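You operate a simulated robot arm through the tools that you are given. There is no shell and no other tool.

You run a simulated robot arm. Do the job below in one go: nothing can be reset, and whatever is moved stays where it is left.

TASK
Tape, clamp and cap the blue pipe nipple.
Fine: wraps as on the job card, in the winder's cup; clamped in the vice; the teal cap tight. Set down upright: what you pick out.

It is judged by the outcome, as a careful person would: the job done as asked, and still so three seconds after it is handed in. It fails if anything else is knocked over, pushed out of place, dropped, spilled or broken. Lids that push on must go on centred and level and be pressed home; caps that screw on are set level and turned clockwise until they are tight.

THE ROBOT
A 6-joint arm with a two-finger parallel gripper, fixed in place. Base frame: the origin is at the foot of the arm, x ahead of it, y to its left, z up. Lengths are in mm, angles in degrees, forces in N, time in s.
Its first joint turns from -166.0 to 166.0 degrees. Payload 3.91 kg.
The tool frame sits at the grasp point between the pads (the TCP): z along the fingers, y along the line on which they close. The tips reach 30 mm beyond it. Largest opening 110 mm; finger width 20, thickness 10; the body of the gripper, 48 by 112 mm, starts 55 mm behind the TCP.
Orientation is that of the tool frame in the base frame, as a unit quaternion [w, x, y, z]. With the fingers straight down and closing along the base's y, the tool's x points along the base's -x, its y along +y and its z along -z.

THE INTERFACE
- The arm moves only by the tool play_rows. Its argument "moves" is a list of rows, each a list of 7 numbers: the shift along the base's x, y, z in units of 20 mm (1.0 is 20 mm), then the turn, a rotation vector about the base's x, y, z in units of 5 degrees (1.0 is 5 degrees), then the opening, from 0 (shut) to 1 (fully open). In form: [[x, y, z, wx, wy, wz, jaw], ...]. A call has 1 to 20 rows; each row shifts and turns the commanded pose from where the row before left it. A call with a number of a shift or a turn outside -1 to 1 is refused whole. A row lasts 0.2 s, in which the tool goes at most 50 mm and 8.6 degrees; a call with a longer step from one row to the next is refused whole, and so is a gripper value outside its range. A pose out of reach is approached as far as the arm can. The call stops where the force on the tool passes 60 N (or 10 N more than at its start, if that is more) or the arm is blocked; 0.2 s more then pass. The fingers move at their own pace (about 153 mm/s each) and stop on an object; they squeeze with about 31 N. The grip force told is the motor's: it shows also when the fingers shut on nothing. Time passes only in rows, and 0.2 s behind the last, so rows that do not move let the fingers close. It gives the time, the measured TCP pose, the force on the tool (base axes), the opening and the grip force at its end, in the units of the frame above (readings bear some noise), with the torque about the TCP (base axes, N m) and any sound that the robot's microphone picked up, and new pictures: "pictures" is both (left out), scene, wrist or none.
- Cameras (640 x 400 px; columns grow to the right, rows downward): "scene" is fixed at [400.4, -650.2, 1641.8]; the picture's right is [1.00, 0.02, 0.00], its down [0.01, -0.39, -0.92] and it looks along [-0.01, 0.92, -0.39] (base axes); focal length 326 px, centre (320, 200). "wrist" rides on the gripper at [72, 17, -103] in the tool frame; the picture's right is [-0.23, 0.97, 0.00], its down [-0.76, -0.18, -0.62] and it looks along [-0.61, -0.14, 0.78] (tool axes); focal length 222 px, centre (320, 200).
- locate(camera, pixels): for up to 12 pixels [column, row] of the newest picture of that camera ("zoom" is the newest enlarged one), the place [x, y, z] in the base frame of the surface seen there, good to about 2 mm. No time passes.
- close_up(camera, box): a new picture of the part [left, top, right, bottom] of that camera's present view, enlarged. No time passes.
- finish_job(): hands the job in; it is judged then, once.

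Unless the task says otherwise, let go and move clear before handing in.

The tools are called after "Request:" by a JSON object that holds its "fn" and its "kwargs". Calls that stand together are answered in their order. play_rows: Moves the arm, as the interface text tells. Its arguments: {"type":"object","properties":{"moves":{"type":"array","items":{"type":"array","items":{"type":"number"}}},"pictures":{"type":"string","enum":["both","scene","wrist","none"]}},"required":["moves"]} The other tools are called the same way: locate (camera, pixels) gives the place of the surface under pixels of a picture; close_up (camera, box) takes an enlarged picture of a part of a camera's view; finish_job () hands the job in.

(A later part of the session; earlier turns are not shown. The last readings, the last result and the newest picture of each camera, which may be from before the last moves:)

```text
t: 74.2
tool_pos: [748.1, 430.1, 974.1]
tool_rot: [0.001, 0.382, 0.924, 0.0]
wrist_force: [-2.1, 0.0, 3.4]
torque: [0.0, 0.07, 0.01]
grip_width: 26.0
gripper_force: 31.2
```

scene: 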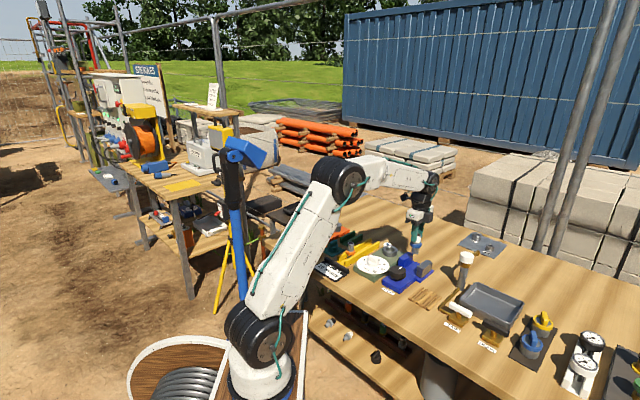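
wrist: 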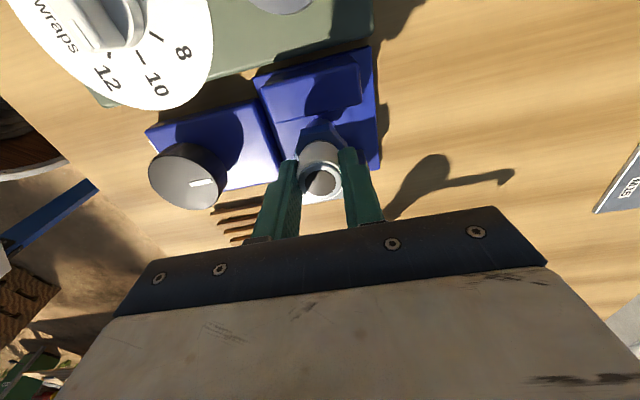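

The nipple is on the vice base with light contact (about 5 N). I'll slide it gently towards the fixed jaw so the flat lies close to it.

Request:
{"fn": "play_rows", "kwargs": {"moves": [[-0.035, 0.035, 0, 0, 0, 0, 0], [-0.035, 0.035, 0, 0, 0, 0, 0], [0, 0, 0, 0, 0, 0, 0]], "pictures": "none"}}

Request:
{"fn": "play_rows", "kwargs": {"moves": [[-0.035, 0.035, 0, 0, 0, 0, 0], [0, 0, 0, 0, 0, 0, 0]], "pictures": "wrist"}}

Request:
{"fn": "close_up", "kwargs": {"camera": "wrist", "box": [270, 60, 370, 150]}}

Request:
{"fn": "close_up", "kwargs": {"camera": "scene", "box": [400, 240, 440, 280]}}

```text
t: 75.0
tool_pos: [746.9, 430.4, 974.7]
tool_rot: [0.0, 0.382, 0.924, 0.0]
wrist_force: [1.6, -2.2, 4.8]
torque: [-0.13, -0.17, -0.01]
grip_width: 26.2
gripper_force: 30.5
```

```text
t: 75.6
tool_pos: [745.5, 432.0, 975.0]
tool_rot: [0.0, 0.381, 0.924, 0.0]
wrist_force: [2.0, -0.7, 4.4]
torque: [-0.13, -0.17, 0.0]
grip_width: 25.8
gripper_force: 31.2
```

wrist: 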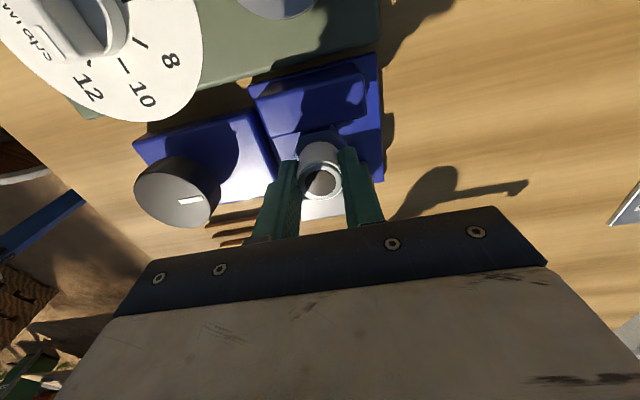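

```text
4.44 times, centred on (320, 105) of wrist
```

zoom: 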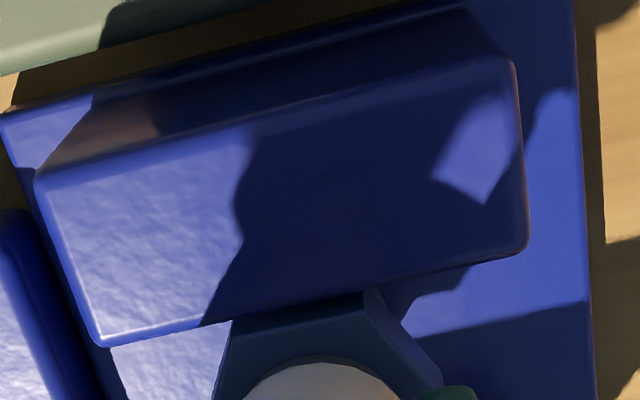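

```text
10.00 times, centred on (420, 260) of scene
```

zoom: 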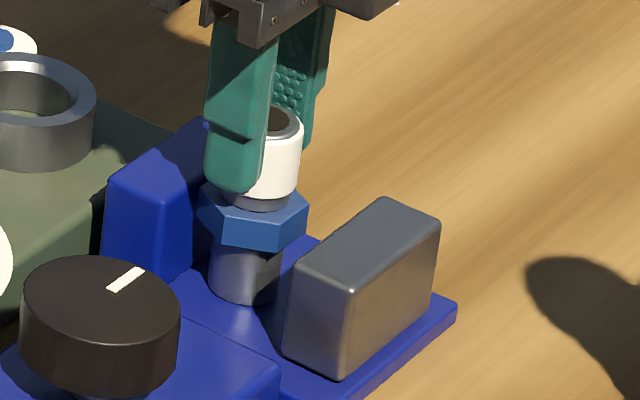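

The hex is nearly flush with the fixed jaw, and the lateral force is only about 2 N. I'll take one more small step and read the force.

Request:
{"fn": "play_rows", "kwargs": {"moves": [[-0.03, 0.03, 0, 0, 0, 0, 0], [0, 0, 0, 0, 0, 0, 0]], "pictures": "none"}}

```text
t: 76.2
tool_pos: [745.2, 432.5, 974.6]
tool_rot: [0.0, 0.382, 0.924, 0.0]
wrist_force: [2.5, -0.6, 5.4]
torque: [-0.06, -0.17, 0.03]
grip_width: 25.9
gripper_force: 30.8
```

Still just friction, so it stands within about a millimetre of the jaw. I'll release and rise, then check that it stands upright.

Request:
{"fn": "play_rows", "kwargs": {"moves": [[0, 0, 0.02, 0, 0, 0, 0], [0, 0, 0, 0, 0, 0, 0.28], [0, 0, 0, 0, 0, 0, 0.4], [0, 0, 0, 0, 0, 0, 0.5], [0, 0, 0.5, 0, 0, 0, 0.5], [0, 0, 1, 0, 0, 0, 0.5], [0, 0, 1, 0, 0, 0, 0.5], [0, 0, 1, 0, 0, 0, 0.5], [0, 0, 1, 0, 0, 0, 0.5], [0, 0, 0.5, 0, 0, 0, 0.5], [0, 0, 0, 0, 0, 0, 0.5]], "pictures": "wrist"}}

Request:
{"fn": "close_up", "kwargs": {"camera": "scene", "box": [395, 240, 445, 285]}}

Request:
{"fn": "close_up", "kwargs": {"camera": "wrist", "box": [210, 50, 390, 205]}}

```text
t: 78.6
tool_pos: [745.0, 432.4, 1076.1]
tool_rot: [0.0, 0.382, 0.924, 0.0]
wrist_force: [0.0, 0.4, -0.2]
torque: [0.03, -0.01, -0.02]
grip_width: 54.9
gripper_force: 0.1
```

wrist: 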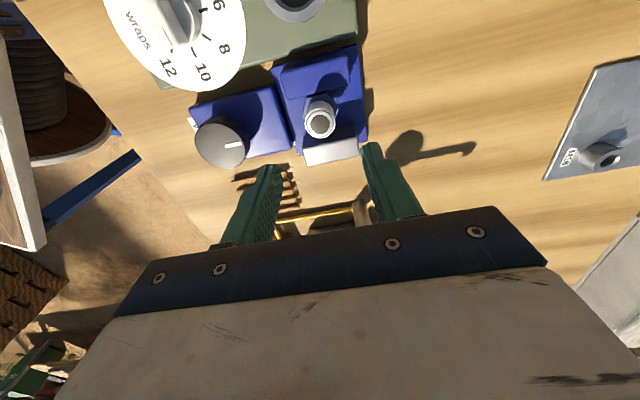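

```text
8.89 times, centred on (420, 262) of scene
```

zoom: 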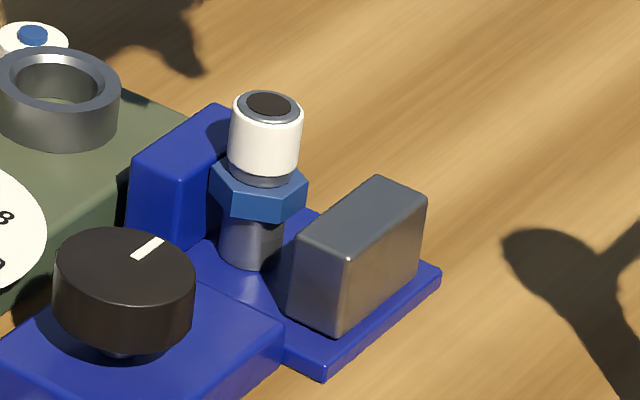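

```text
2.58 times, centred on (300, 128) of wrist
```

zoom: 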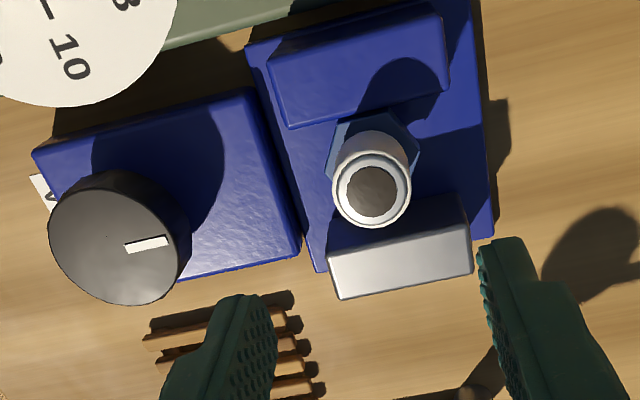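

The nipple stands upright between the jaws with the flat against the fixed one. Next is the black vice knob, so I'll measure its centre, size and height.

Request:
{"fn": "locate", "kwargs": {"camera": "zoom", "pixels": [[55, 240], [175, 245], [110, 195], [125, 298], [70, 205], [165, 285], [145, 243], [112, 245], [185, 215], [220, 130], [290, 250], [60, 160]]}}

Request:
{"fn": "close_up", "kwargs": {"camera": "scene", "box": [375, 250, 425, 295]}}

Request:
{"fn": "locate", "kwargs": {"camera": "zoom", "pixels": [[235, 115], [345, 130], [280, 170], [285, 215], [285, 245], [290, 95], [330, 95], [235, 160], [350, 160], [285, 145]]}}

```text
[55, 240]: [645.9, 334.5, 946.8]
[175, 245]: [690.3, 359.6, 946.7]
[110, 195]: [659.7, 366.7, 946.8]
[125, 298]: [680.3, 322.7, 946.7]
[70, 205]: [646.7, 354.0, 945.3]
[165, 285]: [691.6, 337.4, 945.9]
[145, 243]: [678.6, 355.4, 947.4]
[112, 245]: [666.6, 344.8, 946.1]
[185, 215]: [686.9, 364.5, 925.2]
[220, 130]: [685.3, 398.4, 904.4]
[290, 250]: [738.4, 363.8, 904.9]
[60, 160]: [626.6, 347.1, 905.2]
```

```text
8.89 times, centred on (400, 272) of scene
```

zoom: 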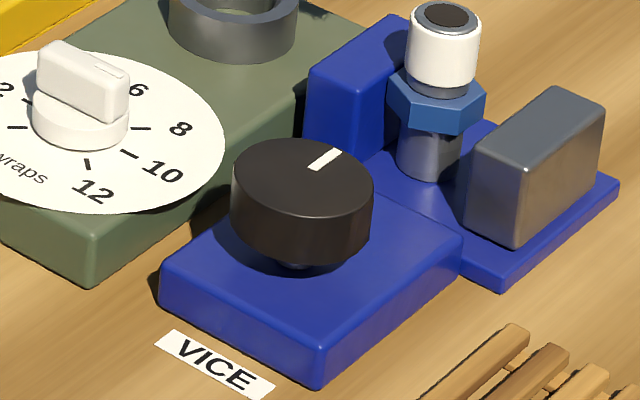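

```text
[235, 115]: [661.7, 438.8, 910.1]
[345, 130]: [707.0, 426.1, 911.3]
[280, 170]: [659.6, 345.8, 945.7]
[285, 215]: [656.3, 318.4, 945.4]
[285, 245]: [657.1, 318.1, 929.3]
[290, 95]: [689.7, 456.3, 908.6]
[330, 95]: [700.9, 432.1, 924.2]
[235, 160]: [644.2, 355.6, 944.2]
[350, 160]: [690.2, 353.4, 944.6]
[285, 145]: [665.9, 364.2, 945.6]
```

The knob's top is at z≈946 with a diameter of about 56, centred near (668,344), and its block's top is at 905. I'll move above it while turning positive to give myself a long clockwise stroke.

Request:
{"fn": "play_rows", "kwargs": {"moves": [[-0.19, -0.22, 0, 0, 0, 1, 0.6], [-0.19, -0.22, 0, 0, 0, 1, 0.6], [-0.19, -0.22, 0, 0, 0, 1, 0.6], [-0.19, -0.22, 0, 0, 0, 1, 0.6], [-0.19, -0.22, 0, 0, 0, 1, 0.6], [-0.19, -0.22, 0, 0, 0, 1, 0.6], [-0.19, -0.22, 0, 0, 0, 1, 0.6], [-0.19, -0.22, 0, 0, 0, 1, 0.6], [-0.19, -0.22, 0, 0, 0, 1, 0.6], [-0.19, -0.22, 0, 0, 0, 1, 0.6], [-0.19, -0.22, 0, 0, 0, 1, 0.6], [-0.19, -0.22, 0, 0, 0, 1, 0.6], [-0.19, -0.22, 0, 0, 0, 1, 0.6], [-0.19, -0.22, 0, 0, 0, 1, 0.6], [-0.19, -0.22, 0, 0, 0, 1, 0.6], [-0.19, -0.22, 0, 0, 0, 1, 0.6], [-0.19, -0.22, 0, 0, 0, 1, 0.6], [-0.19, -0.22, 0, 0, 0, 1, 0.6], [-0.19, -0.22, 0, 0, 0, 1, 0.6], [-0.19, -0.22, 0, 0, 0, 1, 0.6]], "pictures": "wrist"}}

Request:
{"fn": "close_up", "kwargs": {"camera": "wrist", "box": [250, 50, 390, 170]}}

```text
t: 82.8
tool_pos: [670.1, 344.8, 1074.7]
tool_rot: [0.0, -0.463, 0.886, 0.0]
wrist_force: [0.4, 0.3, 0.0]
torque: [-0.02, 0.03, -0.03]
grip_width: 65.8
gripper_force: 0.1
```

wrist: 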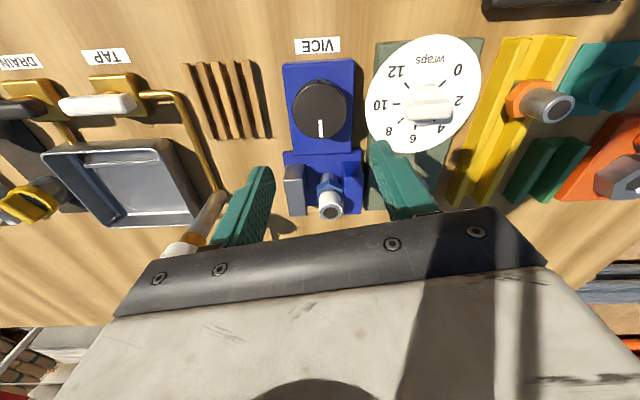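

```text
3.33 times, centred on (320, 110) of wrist
```

zoom: 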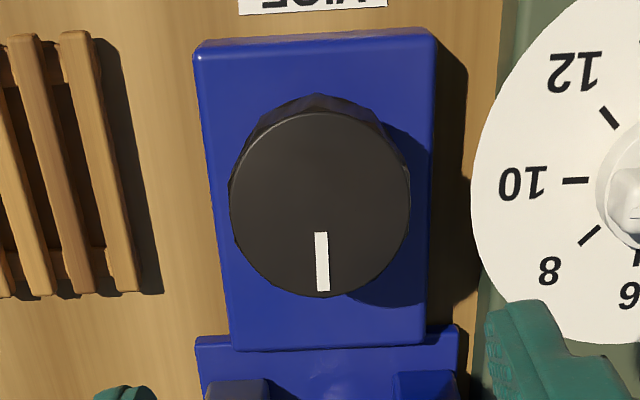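

The knob is seen nearly from above in this view. I'll locate its edge points for a precise centre.

Request:
{"fn": "locate", "kwargs": {"camera": "zoom", "pixels": [[236, 205], [404, 205], [320, 118], [320, 291], [262, 145], [378, 145], [262, 265], [378, 265], [320, 204], [322, 240], [322, 285], [320, 320]]}}

```text
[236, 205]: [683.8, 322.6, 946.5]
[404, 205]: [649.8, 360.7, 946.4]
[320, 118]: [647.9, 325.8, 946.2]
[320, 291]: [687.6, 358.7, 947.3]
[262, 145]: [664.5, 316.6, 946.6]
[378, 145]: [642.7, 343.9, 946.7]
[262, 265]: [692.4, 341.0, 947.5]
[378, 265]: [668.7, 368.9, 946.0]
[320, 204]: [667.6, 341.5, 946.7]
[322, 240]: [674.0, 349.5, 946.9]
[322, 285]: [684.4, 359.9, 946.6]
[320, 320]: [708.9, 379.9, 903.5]
```

The knob's centre is (667.2,342.3) with a diameter of about 54 and its marker at 45°. I'll turn further to yaw ≈155° and centre over it.

Request:
{"fn": "play_rows", "kwargs": {"moves": [[-0.12, -0.11, -0.1, 0, 0, 1, 0.7], [0, 0, -0.1, 0, 0, 1, 0.7], [0, 0, -0.1, 0, 0, 1, 0.7], [0, 0, -0.1, 0, 0, 1, 0.7], [0, 0, -0.1, 0, 0, 1, 0.7], [0, 0, -0.1, 0, 0, 1, 0.7], [0, 0, -0.1, 0, 0, 1, 0.7], [0, 0, -0.1, 0, 0, 1, 0.7], [0, 0, -0.1, 0, 0, 1, 0.7], [0, 0, -0.1, 0, 0, 1, 0.7], [0, 0, -0.1, 0, 0, 1, 0.7], [0, 0, -0.1, 0, 0, 1, 0.7], [0, 0, -0.1, 0, 0, 1, 0.7], [0, 0, -0.1, 0, 0, 1, 0.7], [0, 0, -0.1, 0, 0, 1, 0.7], [0, 0, 0, 0, 0, 1, 0.7], [0, 0, 0, 0, 0, 1, 0.7], [0, 0, 0, 0, 0, 1, 0.7], [0, 0, 0, 0, 0, 1, 0.7], [0, 0, 0, 0, 0, 1, 0.7]], "pictures": "wrist"}}

```text
t: 87.0
tool_pos: [666.6, 342.7, 1045.1]
tool_rot: [0.0, 0.977, -0.215, 0.0]
wrist_force: [-0.1, -0.5, -0.2]
torque: [-0.01, 0.01, -0.01]
grip_width: 76.9
gripper_force: 0.1
```

wrist: 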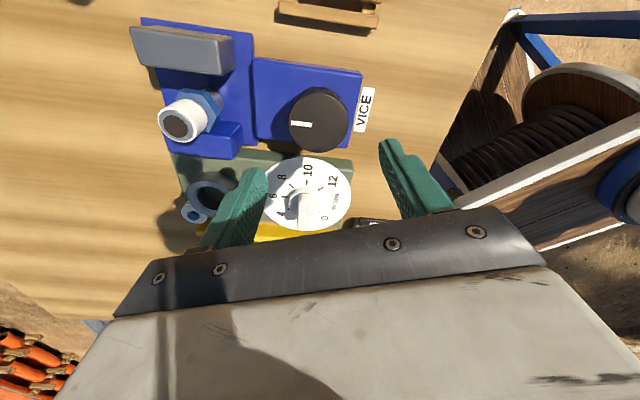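

Yaw is 155° and the tool is centred over the knob. I'll descend to TCP z≈953 with the fingers open 77 mm.

Request:
{"fn": "play_rows", "kwargs": {"moves": [[0.03, -0.01, -0.9, 0, 0, 0, 0.7], [0, 0, -0.9, 0, 0, 0, 0.7], [0, 0, -0.9, 0, 0, 0, 0.7], [0, 0, -0.9, 0, 0, 0, 0.7], [0, 0, -0.8, 0, 0, 0, 0.7], [0, 0, -0.2, 0, 0, 0, 0.7], [0, 0, 0, 0, 0, 0, 0.7]], "pictures": "wrist"}}

Request:
{"fn": "close_up", "kwargs": {"camera": "scene", "box": [370, 235, 440, 295]}}

```text
t: 88.6
tool_pos: [666.7, 340.8, 952.4]
tool_rot: [-0.001, 0.977, -0.215, 0.0]
wrist_force: [0.4, 0.2, 0.9]
torque: [0.01, 0.0, -0.04]
grip_width: 77.0
gripper_force: 0.0
```

wrist: 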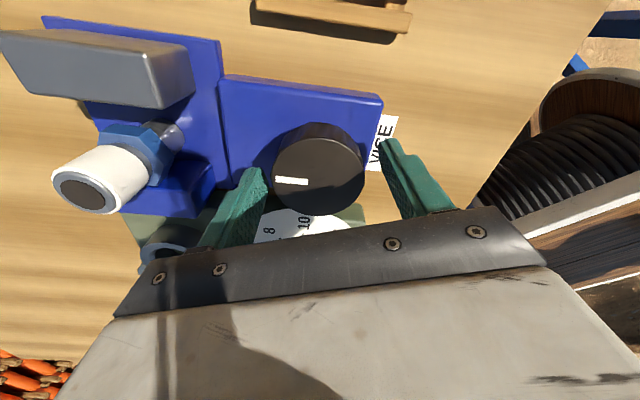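

```text
6.67 times, centred on (405, 265) of scene
```

zoom: 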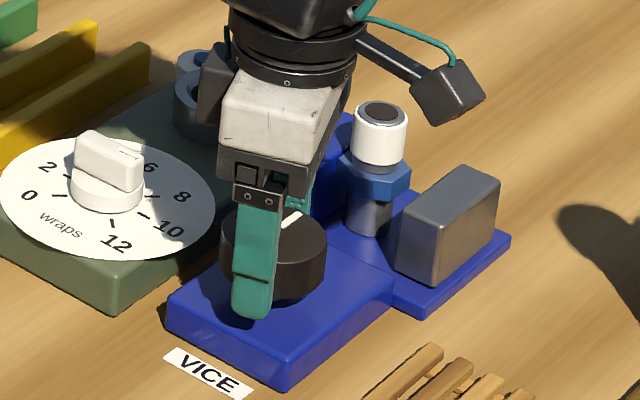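

The fingers straddle the knob and everything else is clear. I'll close on it.

Request:
{"fn": "play_rows", "kwargs": {"moves": [[0, 0, 0, 0, 0, 0, 0.55], [0, 0, 0, 0, 0, 0, 0.4], [0, 0, 0, 0, 0, 0, 0.0], [0, 0, 0, 0, 0, 0, 0.0], [0, 0, 0, 0, 0, 0, 0.0]], "pictures": "none"}}

Request:
{"fn": "play_rows", "kwargs": {"moves": [[0, 0, 0, 0, 0, -1, 0], [0, 0, 0, 0, 0, -1, 0], [0, 0, 0, 0, 0, -1, 0], [0, 0, 0, 0, 0, -1, 0], [0, 0, 0, 0, 0, -1, 0], [0, 0, 0, 0, 0, -1, 0]], "pictures": "wrist"}}

Request:
{"fn": "close_up", "kwargs": {"camera": "scene", "box": [370, 235, 440, 295]}}

```text
t: 89.8
tool_pos: [667.4, 341.9, 953.5]
tool_rot: [-0.001, 0.977, -0.215, 0.001]
wrist_force: [8.2, 13.9, -2.6]
torque: [0.49, -0.62, 0.02]
grip_width: 55.3
gripper_force: 45.1
```

```text
t: 91.2
tool_pos: [668.7, 342.5, 952.4]
tool_rot: [-0.001, 0.887, -0.461, 0.001]
wrist_force: [16.1, 18.4, 5.0]
torque: [-0.13, -0.64, 0.2]
grip_width: 55.5
gripper_force: 45.1
```

wrist: 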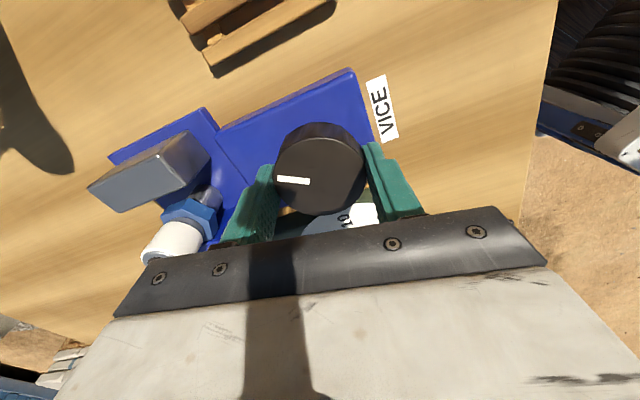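

```text
6.67 times, centred on (405, 265) of scene
```

zoom: 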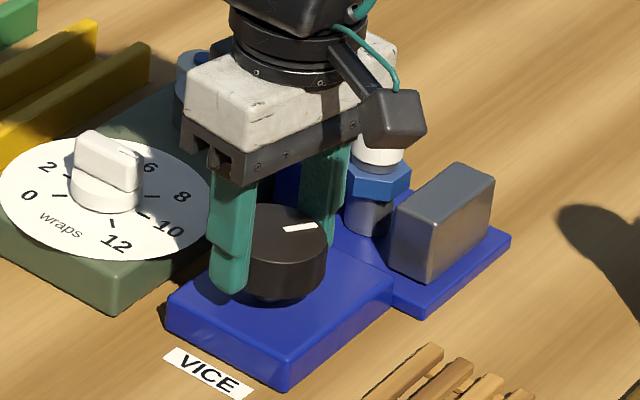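

The knob follows the grip and the grey jaw is moving towards the nipple. I'll shift a little to relieve the side force and continue clockwise.

Request:
{"fn": "play_rows", "kwargs": {"moves": [[0.03, 0.03, 0, 0, 0, -1, 0], [0.03, 0.03, 0, 0, 0, -1, 0], [0, 0, 0, 0, 0, -1, 0], [0, 0, 0, 0, 0, -1, 0], [0, 0, 0, 0, 0, -1, 0], [0, 0, 0, 0, 0, -1, 0]], "pictures": "none"}}

Request:
{"fn": "close_up", "kwargs": {"camera": "scene", "box": [370, 235, 440, 295]}}

```text
t: 92.6
tool_pos: [667.9, 342.6, 953.1]
tool_rot: [0.001, 0.737, -0.676, 0.001]
wrist_force: [-0.1, 3.4, 12.5]
torque: [0.38, 0.33, 0.23]
grip_width: 55.5
gripper_force: 45.3
```

```text
6.67 times, centred on (405, 265) of scene
```

zoom: 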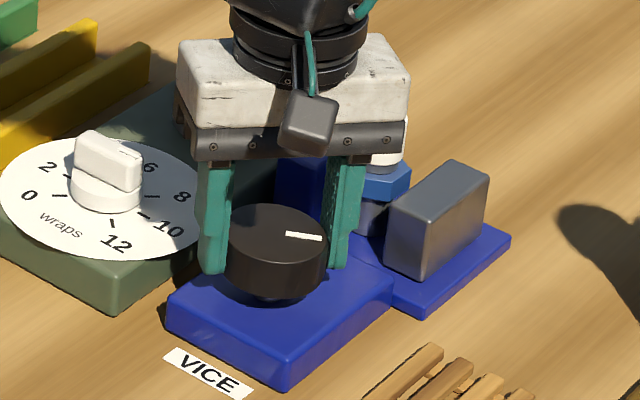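

The side force has dropped, and the knob has turned 60° with a torque of 0.23 N·m. I'll continue clockwise.

Request:
{"fn": "play_rows", "kwargs": {"moves": [[0, 0, 0, 0, 0, -1, 0], [0, 0, 0, 0, 0, -1, 0], [0, 0, 0, 0, 0, -1, 0], [0, 0, 0, 0, 0, -1, 0], [0, 0, 0, 0, 0, -1, 0], [0, 0, 0, 0, 0, -1, 0], [0, 0, 0, 0, 0, -1, 0], [0, 0, 0, 0, 0, -1, 0], [0, 0, 0, 0, 0, -1, 0], [0, 0, 0, 0, 0, -1, 0], [0, 0, 0, 0, 0, -1, 0], [0, 0, 0, 0, 0, -1, 0]], "pictures": "none"}}

Request:
{"fn": "close_up", "kwargs": {"camera": "scene", "box": [370, 235, 440, 295]}}

```text
t: 95.2
tool_pos: [668.8, 342.8, 953.3]
tool_rot: [-0.001, -0.301, 0.954, 0.001]
wrist_force: [-5.0, -2.8, 1.6]
torque: [0.16, -0.16, 0.16]
grip_width: 55.3
gripper_force: 44.8
```

```text
6.67 times, centred on (405, 265) of scene
```

zoom: 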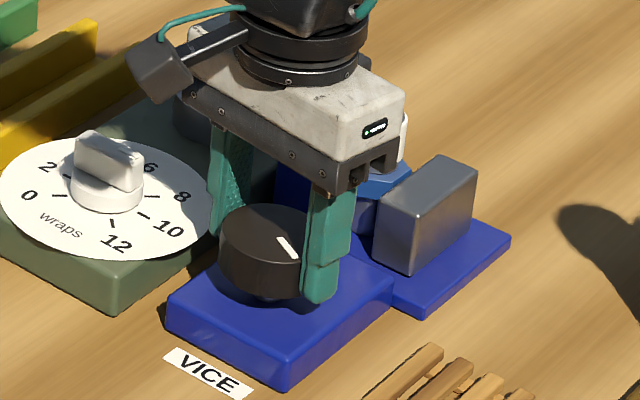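

After 120° the jaw looks close to the hex. I'll go in smaller steps and watch the torque.

Request:
{"fn": "play_rows", "kwargs": {"moves": [[0, 0, 0, 0, 0, -1, 0], [0, 0, 0, 0, 0, -1, 0], [0, 0, 0, 0, 0, -1, 0]], "pictures": "none"}}

Request:
{"fn": "close_up", "kwargs": {"camera": "scene", "box": [390, 235, 440, 285]}}

```text
t: 96.0
tool_pos: [668.6, 343.0, 951.8]
tool_rot: [-0.001, -0.173, 0.985, 0.0]
wrist_force: [-6.5, -3.6, -2.7]
torque: [0.16, -0.07, 0.13]
grip_width: 55.6
gripper_force: 45.4
```

```text
8.00 times, centred on (415, 260) of scene
```

zoom: 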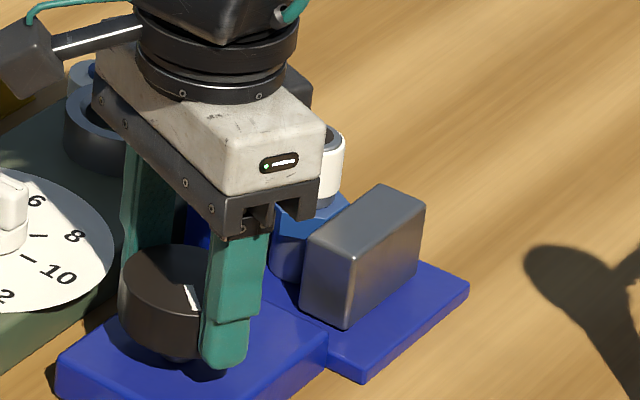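

Torque is still low at 0.13 N·m, so I'll keep turning.

Request:
{"fn": "play_rows", "kwargs": {"moves": [[0, 0, 0, 0, 0, -1, 0], [0, 0, 0, 0, 0, -1, 0], [0, 0, 0, 0, 0, -1, 0]], "pictures": "none"}}

Request:
{"fn": "play_rows", "kwargs": {"moves": [[0, 0, 0, 0, 0, -1, 0], [0, 0, 0, 0, 0, -1, 0]], "pictures": "none"}}

Request:
{"fn": "close_up", "kwargs": {"camera": "scene", "box": [390, 235, 440, 285]}}

```text
t: 96.8
tool_pos: [668.8, 343.8, 952.2]
tool_rot: [-0.001, -0.044, 0.999, 0.0]
wrist_force: [-6.9, -2.9, -6.6]
torque: [0.21, 0.07, 0.25]
grip_width: 55.5
gripper_force: 44.8
```

```text
t: 97.4
tool_pos: [668.2, 342.3, 953.6]
tool_rot: [-0.001, 0.043, 0.999, -0.001]
wrist_force: [-8.6, -5.9, -7.9]
torque: [0.41, -0.08, 0.62]
grip_width: 55.4
gripper_force: 44.9
```

```text
8.00 times, centred on (415, 260) of scene
```

zoom: 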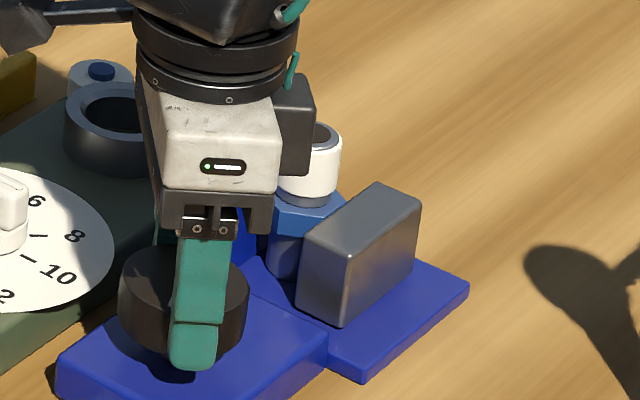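

The torque rose to 0.62 N·m as the jaw met the nipple. I'll tighten further a step at a time.

Request:
{"fn": "play_rows", "kwargs": {"moves": [[0, 0, 0, 0, 0, -1, 0], [0, 0, 0, 0, 0, 0, 0]], "pictures": "none"}}

Request:
{"fn": "play_rows", "kwargs": {"moves": [[0, 0, 0, 0, 0, -1, 0], [0, 0, 0, 0, 0, 0, 0]], "pictures": "none"}}

Request:
{"fn": "close_up", "kwargs": {"camera": "scene", "box": [390, 235, 440, 285]}}

```text
t: 98.0
tool_pos: [669.6, 342.7, 951.1]
tool_rot: [-0.001, 0.087, 0.996, -0.001]
wrist_force: [-8.2, -6.4, -6.9]
torque: [-0.39, 0.34, 0.64]
grip_width: 55.4
gripper_force: 45.1
```

```text
t: 98.6
tool_pos: [669.6, 343.0, 952.8]
tool_rot: [0.0, 0.13, 0.992, 0.0]
wrist_force: [-3.0, -8.8, -7.6]
torque: [-0.41, -0.34, 0.88]
grip_width: 55.5
gripper_force: 45.3
```

```text
8.00 times, centred on (415, 260) of scene
```

zoom: 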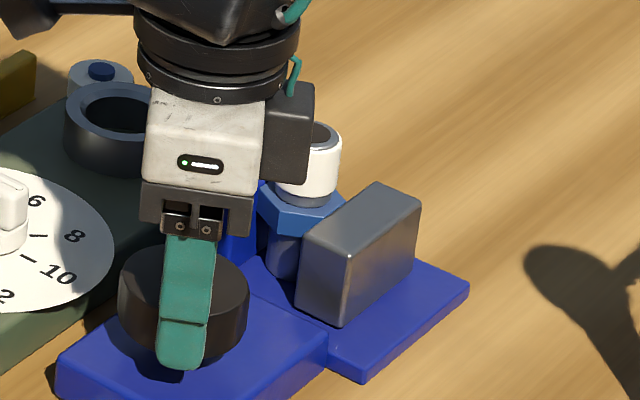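

The torque is 0.88 N·m and the jaw has stopped moving, so it is clamping. I'll turn a little further to make sure it is tight.

Request:
{"fn": "play_rows", "kwargs": {"moves": [[0, 0, 0, 0, 0, -1, 0], [0, 0, 0, 0, 0, -1, 0], [0, 0, 0, 0, 0, 0, 0]], "pictures": "none"}}

Request:
{"fn": "play_rows", "kwargs": {"moves": [[0, 0, 0, 0, 0, -1, 0], [0, 0, 0, 0, 0, -1, 0], [0, 0, 0, 0, 0, 0, 0]], "pictures": "wrist"}}

Request:
{"fn": "close_up", "kwargs": {"camera": "wrist", "box": [220, 60, 420, 220]}}

```text
t: 99.4
tool_pos: [668.7, 341.8, 952.1]
tool_rot: [-0.001, 0.216, 0.976, 0.0]
wrist_force: [0.6, -8.9, -2.5]
torque: [-0.18, 0.16, 0.74]
grip_width: 55.7
gripper_force: 45.1
```

```text
t: 100.2
tool_pos: [668.6, 343.1, 952.2]
tool_rot: [0.0, 0.301, 0.954, 0.001]
wrist_force: [-2.3, -12.9, 0.7]
torque: [-0.47, -0.3, 1.03]
grip_width: 55.7
gripper_force: 44.7
```

wrist: 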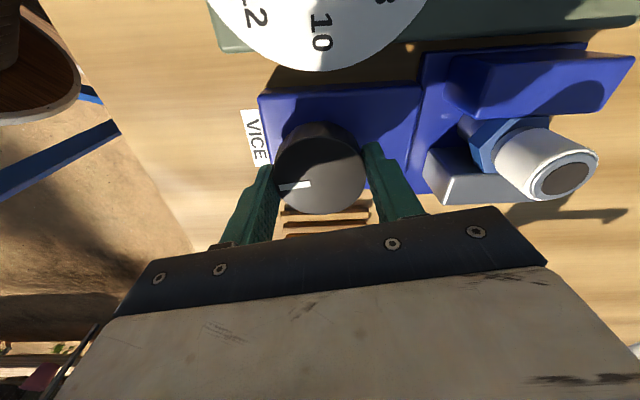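

```text
2.50 times, centred on (320, 140) of wrist
```

zoom: 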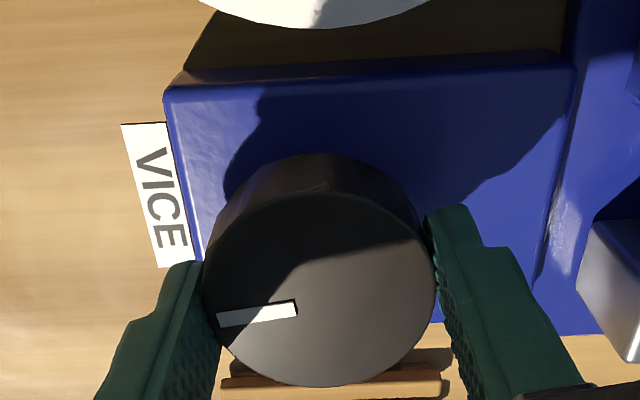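

The torque reads about 1.0 N·m and the marker has begun to lag the fingers slightly. I'll take two more steps to see if the knob has stopped fully.

Request:
{"fn": "play_rows", "kwargs": {"moves": [[0, 0, 0, 0, 0, -1, 0], [0, 0, 0, 0, 0, -1, 0], [0, 0, 0, 0, 0, 0, 0]], "pictures": "wrist"}}

Request:
{"fn": "close_up", "kwargs": {"camera": "wrist", "box": [220, 60, 420, 220]}}

Request:
{"fn": "close_up", "kwargs": {"camera": "scene", "box": [390, 235, 440, 285]}}

```text
t: 101.0
tool_pos: [669.9, 343.5, 951.7]
tool_rot: [0.0, 0.382, 0.924, 0.0]
wrist_force: [-6.8, -14.2, 3.5]
torque: [-0.57, 0.04, 1.02]
grip_width: 55.2
gripper_force: 44.8
```

wrist: 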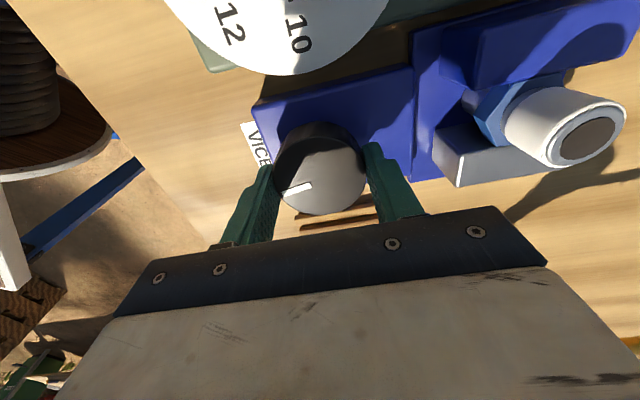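

```text
2.50 times, centred on (320, 140) of wrist
```

zoom: 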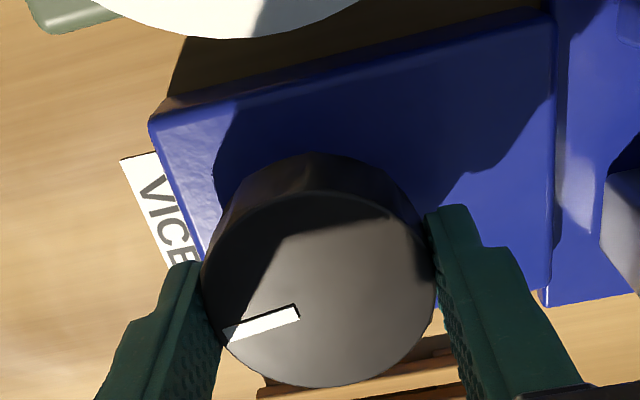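

```text
8.00 times, centred on (415, 260) of scene
```

zoom: 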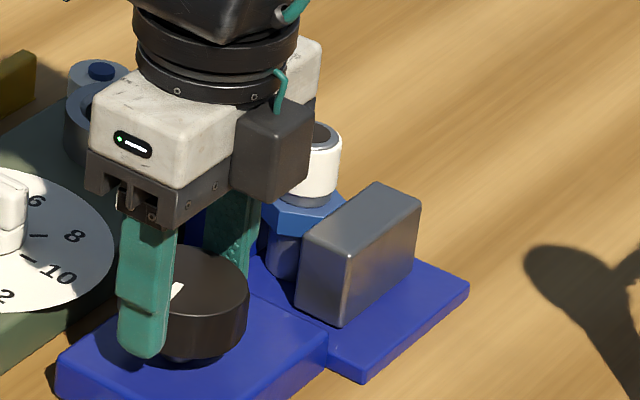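

The marker lagged by the full 10°, so the fingers are now slipping on a knob that has come to its stop, and the vice is tight. I'll release and rise.

Request:
{"fn": "play_rows", "kwargs": {"moves": [[0, 0, 0, 0, 0, 0, 0.55], [0, 0, 0, 0, 0, 0, 0.65], [0, 0, 0, 0, 0, 0, 0.7], [0, 0, 0.5, 0, 0, 0, 0.7], [0, 0, 1, 0, 0, 0, 0.7], [0, 0, 1, 0, 0, 0, 0.7], [0, 0, 1, 0, 0, 0, 0.7], [0, 0, 1, 0, 0, 0, 0.7], [0, 0, 1, 0, 0, 0, 0.7], [0, 0, 1, 0, 0, 0, 0.7], [0, 0, 0, 0, 0, 0, 0.6]], "pictures": "wrist"}}

Request:
{"fn": "close_up", "kwargs": {"camera": "scene", "box": [385, 235, 445, 290]}}

Request:
{"fn": "close_up", "kwargs": {"camera": "wrist", "box": [260, 50, 480, 200]}}

```text
t: 103.4
tool_pos: [669.2, 343.8, 1083.7]
tool_rot: [0.0, 0.382, 0.924, 0.001]
wrist_force: [-0.6, -0.5, 0.1]
torque: [-0.03, 0.02, 0.01]
grip_width: 66.0
gripper_force: 0.1
```

wrist: 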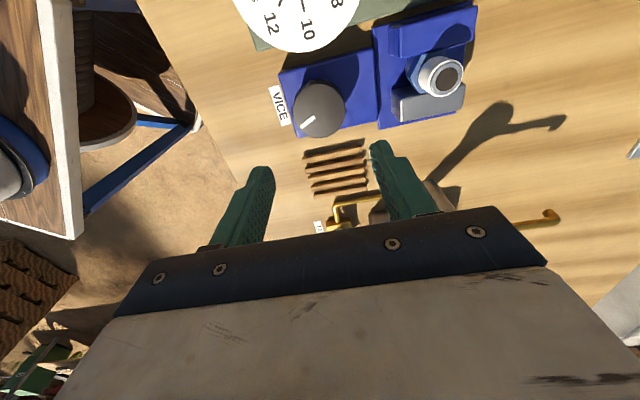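

```text
7.27 times, centred on (415, 262) of scene
```

zoom: 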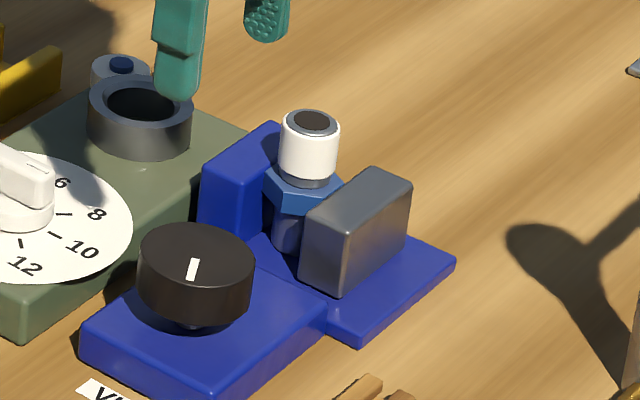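

```text
2.67 times, centred on (370, 125) of wrist
```

zoom: 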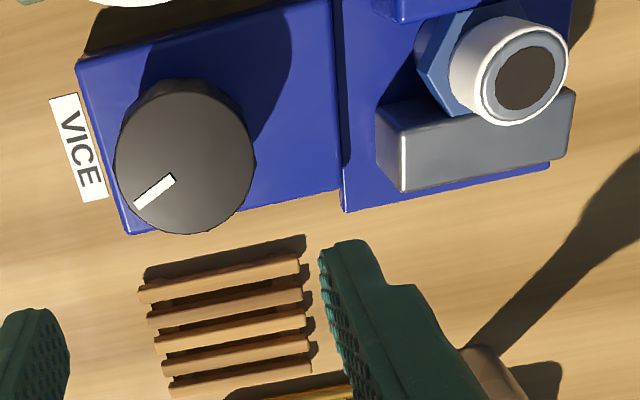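

The nipple is clamped upright between the jaws. Next I'll move above the teal cap to measure its wing and position.

Request:
{"fn": "play_rows", "kwargs": {"moves": [[-0.96, 0.87, 0, 0, 0, 0, 0.5], [-0.96, 0.87, 0, 0, 0, 0, 0.5], [-0.96, 0.87, 0, 0, 0, 0, 0.5], [-0.96, 0.87, 0, 0, 0, 0, 0.5], [-0.96, 0.87, 0, 0, 0, 0, 0.5], [-0.96, 0.87, 0, 0, 0, 0, 0.5], [-0.96, 0.87, 0, 0, 0, 0, 0.5], [-0.96, 0.87, 0, 0, 0, 0, 0.5], [-0.96, 0.87, 0, 0, 0, 0, 0.5], [-0.96, 0.87, 0, 0, 0, 0, 0.5], [-0.96, 0.87, 0, 0, 0, 0, 0.5], [-0.96, 0.87, 0, 0, 0, 0, 0.5], [0, 0, 0, 0, 0, 0, 0.5]], "pictures": "wrist"}}

Request:
{"fn": "close_up", "kwargs": {"camera": "wrist", "box": [250, 40, 410, 160]}}

```text
t: 106.2
tool_pos: [438.9, 552.5, 1084.2]
tool_rot: [0.0, 0.381, 0.924, 0.0]
wrist_force: [0.0, -0.3, 0.1]
torque: [0.01, -0.01, -0.01]
grip_width: 55.1
gripper_force: 0.0
```

wrist: 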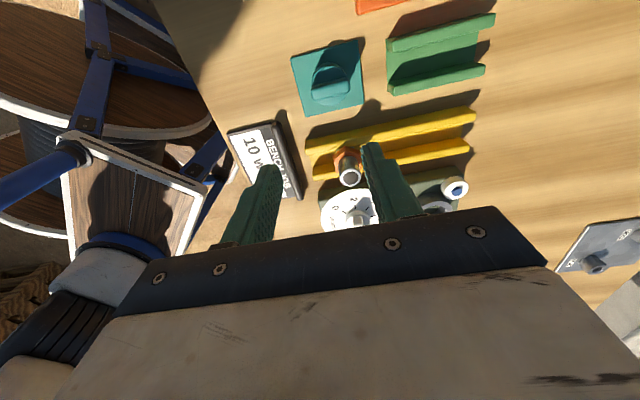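

```text
3.33 times, centred on (330, 100) of wrist
```

zoom: 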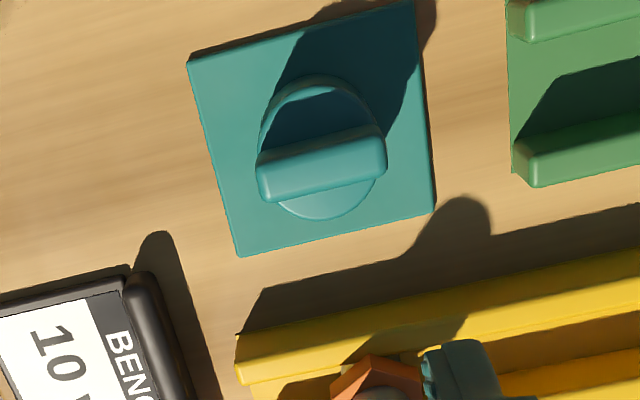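

Request:
{"fn": "locate", "kwargs": {"camera": "zoom", "pixels": [[262, 170], [382, 142], [265, 195], [384, 170], [322, 165], [290, 185], [360, 165], [320, 95], [320, 210], [370, 190], [215, 160], [410, 150]]}}

Request:
{"fn": "close_up", "kwargs": {"camera": "scene", "box": [318, 232, 348, 260]}}

Request:
{"fn": "locate", "kwargs": {"camera": "zoom", "pixels": [[320, 100], [270, 130], [360, 90], [320, 130], [320, 150], [320, 180], [320, 220], [320, 260], [260, 200], [385, 200], [320, 290], [320, 160]]}}

```text
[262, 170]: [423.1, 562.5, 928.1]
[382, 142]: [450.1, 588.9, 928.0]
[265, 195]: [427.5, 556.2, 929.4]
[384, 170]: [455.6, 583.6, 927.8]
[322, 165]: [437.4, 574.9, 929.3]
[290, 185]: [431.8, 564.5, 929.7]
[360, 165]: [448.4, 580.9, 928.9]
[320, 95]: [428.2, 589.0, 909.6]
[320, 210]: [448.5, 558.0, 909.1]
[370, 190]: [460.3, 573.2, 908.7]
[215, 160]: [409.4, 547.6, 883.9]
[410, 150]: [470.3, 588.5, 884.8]
```

```text
14.29 times, centred on (333, 246) of scene
```

zoom: 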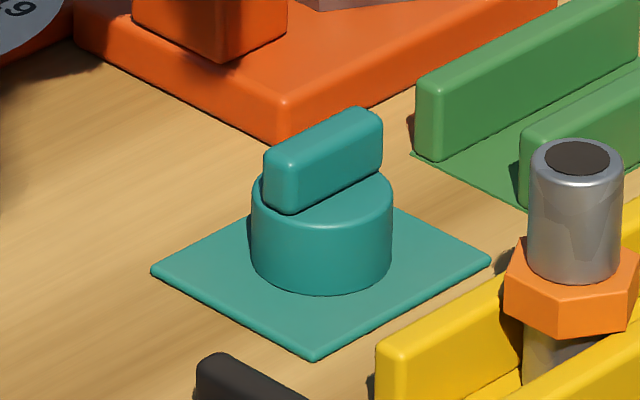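

```text
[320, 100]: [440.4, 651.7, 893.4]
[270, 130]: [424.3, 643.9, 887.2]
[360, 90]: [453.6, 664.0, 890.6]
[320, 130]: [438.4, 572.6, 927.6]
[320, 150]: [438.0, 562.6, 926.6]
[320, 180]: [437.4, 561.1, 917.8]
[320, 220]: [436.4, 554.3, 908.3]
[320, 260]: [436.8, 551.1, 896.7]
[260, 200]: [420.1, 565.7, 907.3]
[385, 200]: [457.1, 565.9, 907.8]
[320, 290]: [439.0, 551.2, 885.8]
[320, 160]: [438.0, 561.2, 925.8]
```

The cap's wing runs along 45° with its centre at (439,572.7), spanning z 909–929; its body spans 884.5–909. I'll turn to yaw +45° (closing across the wing) and come down partway.

Request:
{"fn": "play_rows", "kwargs": {"moves": [[0, 0.055, -0.2, 0, 0, 1, 0.5], [0, 0.055, -0.2, 0, 0, 1, 0.5], [0, 0.055, -0.2, 0, 0, 1, 0.5], [0, 0.055, -0.2, 0, 0, 1, 0.5], [0, 0.055, -0.2, 0, 0, 1, 0.5], [0, 0.055, -0.2, 0, 0, 1, 0.5], [0, 0.055, -0.2, 0, 0, 1, 0.5], [0, 0.055, -0.2, 0, 0, 1, 0.5], [0, 0.055, -0.2, 0, 0, 1, 0.5], [0, 0.055, -0.2, 0, 0, 1, 0.5], [0, 0.055, -0.2, 0, 0, 1, 0.5], [0, 0.055, -0.2, 0, 0, 1, 0.45], [0, 0.055, -0.2, 0, 0, 1, 0.45], [0, 0.055, -0.2, 0, 0, 1, 0.45], [0, 0.055, -0.2, 0, 0, 1, 0.45], [0, 0.055, -0.2, 0, 0, 1, 0.45], [0, 0.055, -0.2, 0, 0, 1, 0.45], [0, 0.055, -0.2, 0, 0, 1, 0.45], [0, 0, 0, 0, 0, 0, 0.45]], "pictures": "wrist"}}

Request:
{"fn": "close_up", "kwargs": {"camera": "wrist", "box": [240, 50, 400, 200]}}

```text
t: 110.2
tool_pos: [438.8, 570.9, 1011.6]
tool_rot: [0.001, -0.385, 0.923, 0.0]
wrist_force: [-0.6, -0.2, 0.0]
torque: [0.02, 0.03, 0.02]
grip_width: 49.8
gripper_force: 0.0
```

wrist: 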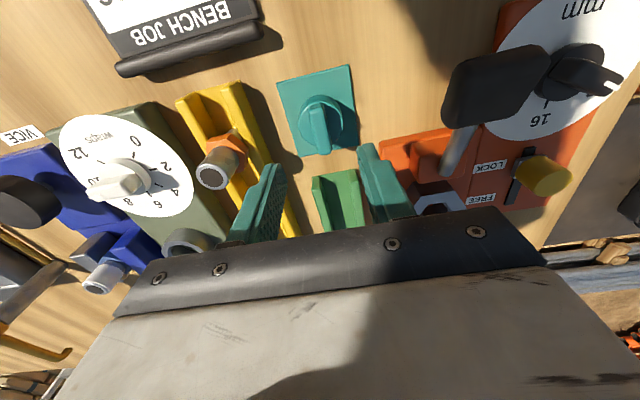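

```text
2.67 times, centred on (320, 125) of wrist
```

zoom: 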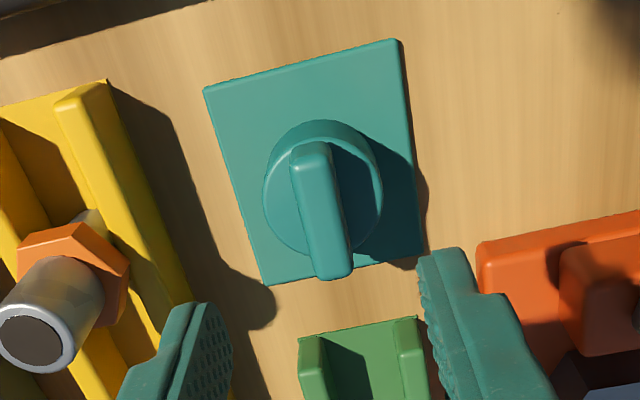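

The wing is well aligned with the fingers. The orange fixture's lever (wrist 495,90) is nearby, so I'll locate it and re-measure the wing before descending.

Request:
{"fn": "locate", "kwargs": {"camera": "wrist", "pixels": [[495, 85], [460, 140], [430, 160], [410, 140], [435, 205], [340, 185], [215, 165]]}}

Request:
{"fn": "locate", "kwargs": {"camera": "zoom", "pixels": [[298, 165], [330, 165], [312, 260], [345, 260], [312, 150], [330, 270], [318, 210], [275, 200], [375, 170], [320, 130], [300, 240], [365, 230]]}}

```text
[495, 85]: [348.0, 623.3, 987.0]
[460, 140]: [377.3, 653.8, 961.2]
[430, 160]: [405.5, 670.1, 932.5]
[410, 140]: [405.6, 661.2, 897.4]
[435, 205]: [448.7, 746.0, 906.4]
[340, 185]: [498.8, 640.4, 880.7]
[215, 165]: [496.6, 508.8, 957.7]
```

```text
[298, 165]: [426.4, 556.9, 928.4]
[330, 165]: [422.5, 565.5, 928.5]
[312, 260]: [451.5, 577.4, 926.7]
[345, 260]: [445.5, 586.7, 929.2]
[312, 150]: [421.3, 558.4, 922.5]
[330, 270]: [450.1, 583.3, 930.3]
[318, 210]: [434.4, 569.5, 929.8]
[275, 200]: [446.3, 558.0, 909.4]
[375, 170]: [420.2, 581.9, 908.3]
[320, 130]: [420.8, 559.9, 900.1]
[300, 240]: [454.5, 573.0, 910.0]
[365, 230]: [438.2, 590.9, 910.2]
```

The lever's black handle is around (348,623,987). I'll check how far it extends towards the gripper's body before going down.

Request:
{"fn": "locate", "kwargs": {"camera": "wrist", "pixels": [[450, 100], [447, 118], [475, 125], [462, 55], [540, 50], [535, 100], [510, 120], [500, 60]]}}

Request:
{"fn": "close_up", "kwargs": {"camera": "scene", "box": [285, 205, 365, 265]}}

```text
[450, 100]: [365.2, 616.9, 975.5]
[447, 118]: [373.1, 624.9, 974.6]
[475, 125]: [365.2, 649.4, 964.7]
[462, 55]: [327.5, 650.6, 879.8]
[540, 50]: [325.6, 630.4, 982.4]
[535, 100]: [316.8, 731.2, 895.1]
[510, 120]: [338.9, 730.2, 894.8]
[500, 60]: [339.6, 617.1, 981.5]
```

```text
6.67 times, centred on (325, 235) of scene
```

zoom: 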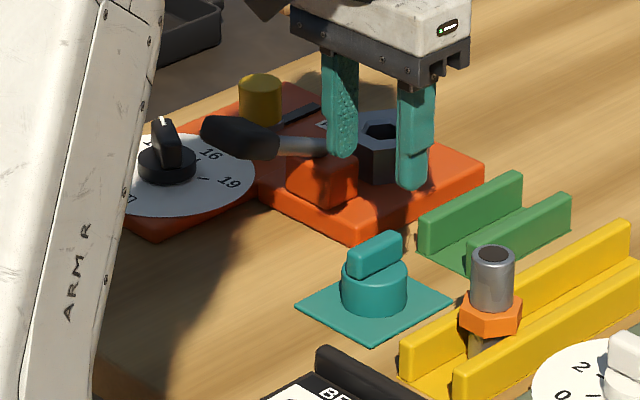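

The handle stays below and outside the gripper's body at the planned height. I'll descend on the wing to TCP z≈942.

Request:
{"fn": "play_rows", "kwargs": {"moves": [[0, 0.02, -1, 0, 0, 0, 0.4], [0, 0, -1, 0, 0, 0, 0.35], [0, 0, -0.8, 0, 0, 0, 0.35], [0, 0, -0.5, 0, 0, 0, 0.35], [0, 0, -0.1, 0, 0, 0, 0.35], [0, 0, 0, 0, 0, 0, 0.35]], "pictures": "wrist"}}

Request:
{"fn": "close_up", "kwargs": {"camera": "scene", "box": [310, 215, 360, 265]}}

Request:
{"fn": "close_up", "kwargs": {"camera": "wrist", "box": [240, 70, 400, 215]}}

```text
t: 111.6
tool_pos: [438.0, 572.0, 943.4]
tool_rot: [-0.001, -0.383, 0.924, 0.0]
wrist_force: [0.8, 0.3, 0.9]
torque: [0.0, 0.0, -0.02]
grip_width: 38.6
gripper_force: 0.1
```

wrist: 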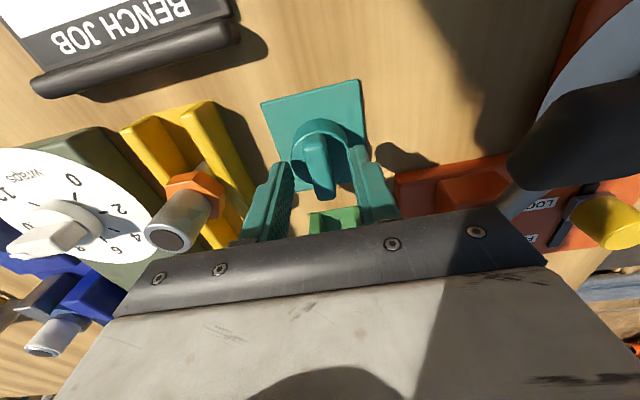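

```text
8.00 times, centred on (335, 240) of scene
```

zoom: 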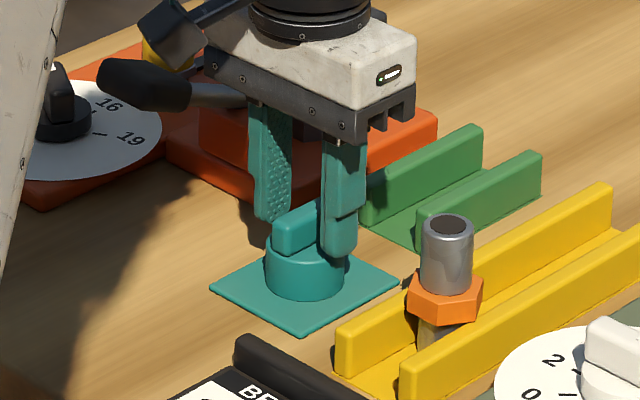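

```text
2.76 times, centred on (320, 142) of wrist
```

zoom: 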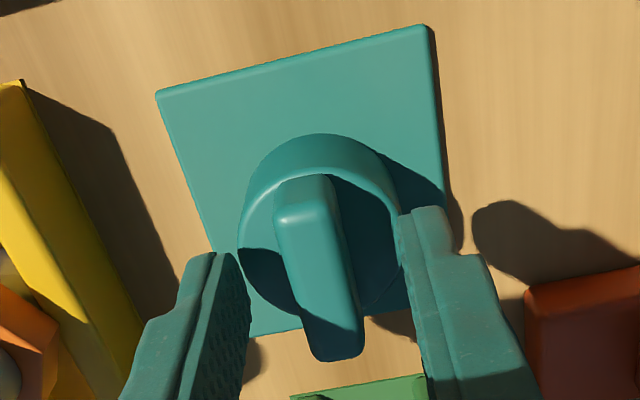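

The fingers straddle the wing with the tips above the cap's body. I'll close and lift.

Request:
{"fn": "play_rows", "kwargs": {"moves": [[0, 0, 0, 0, 0, 0, 0.25], [0, 0, 0, 0, 0, 0, 0.15], [0, 0, 0, 0, 0, 0, 0.0], [0, 0, 0, 0, 0, 0, 0.0], [0, 0, 0, 0, 0, 0, 0.0]], "pictures": "none"}}

Request:
{"fn": "play_rows", "kwargs": {"moves": [[0, 0, 0.2, 0, 0, 0, 0], [0, 0, 0.5, 0, 0, 0, 0], [0, 0, 1, 0, 0, 0, 0], [0, 0, 1, 0, 0, 0, 0], [0, 0, 1, 0, 0, 0, 0], [0, 0, 1, 0, 0, 0, 0], [0, 0, 1, 0, 0, 0, 0], [0, 0, 0, 0, 0, 0, 0]], "pictures": "both"}}

Request:
{"fn": "close_up", "kwargs": {"camera": "scene", "box": [310, 190, 370, 250]}}

```text
t: 112.8
tool_pos: [438.3, 572.2, 943.2]
tool_rot: [0.0, -0.384, 0.923, 0.0]
wrist_force: [-1.3, 0.0, 0.4]
torque: [0.02, 0.04, 0.01]
grip_width: 13.4
gripper_force: 30.9
```

```text
t: 114.6
tool_pos: [438.1, 571.3, 1056.8]
tool_rot: [-0.001, -0.384, 0.923, -0.001]
wrist_force: [-0.3, 0.2, -2.1]
torque: [0.02, 0.02, 0.03]
grip_width: 13.4
gripper_force: 30.9
```

scene: 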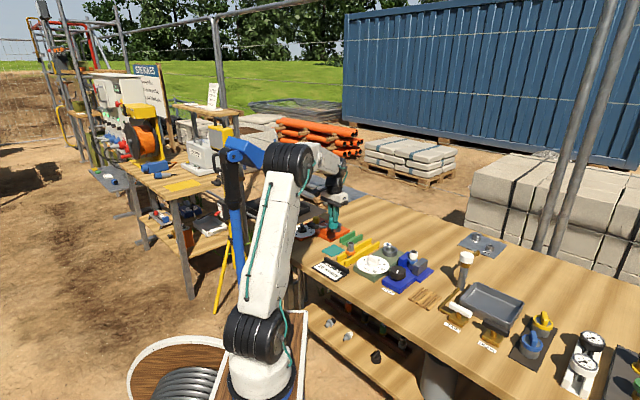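
wrist: 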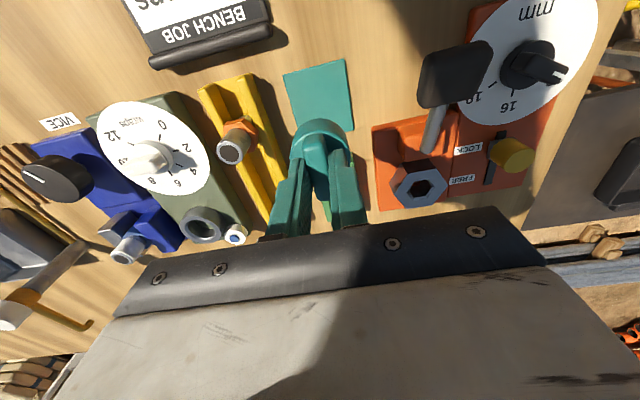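

```text
6.67 times, centred on (340, 220) of scene
```

zoom: 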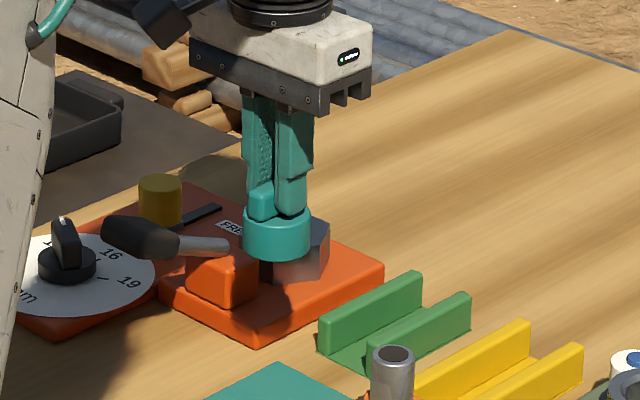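

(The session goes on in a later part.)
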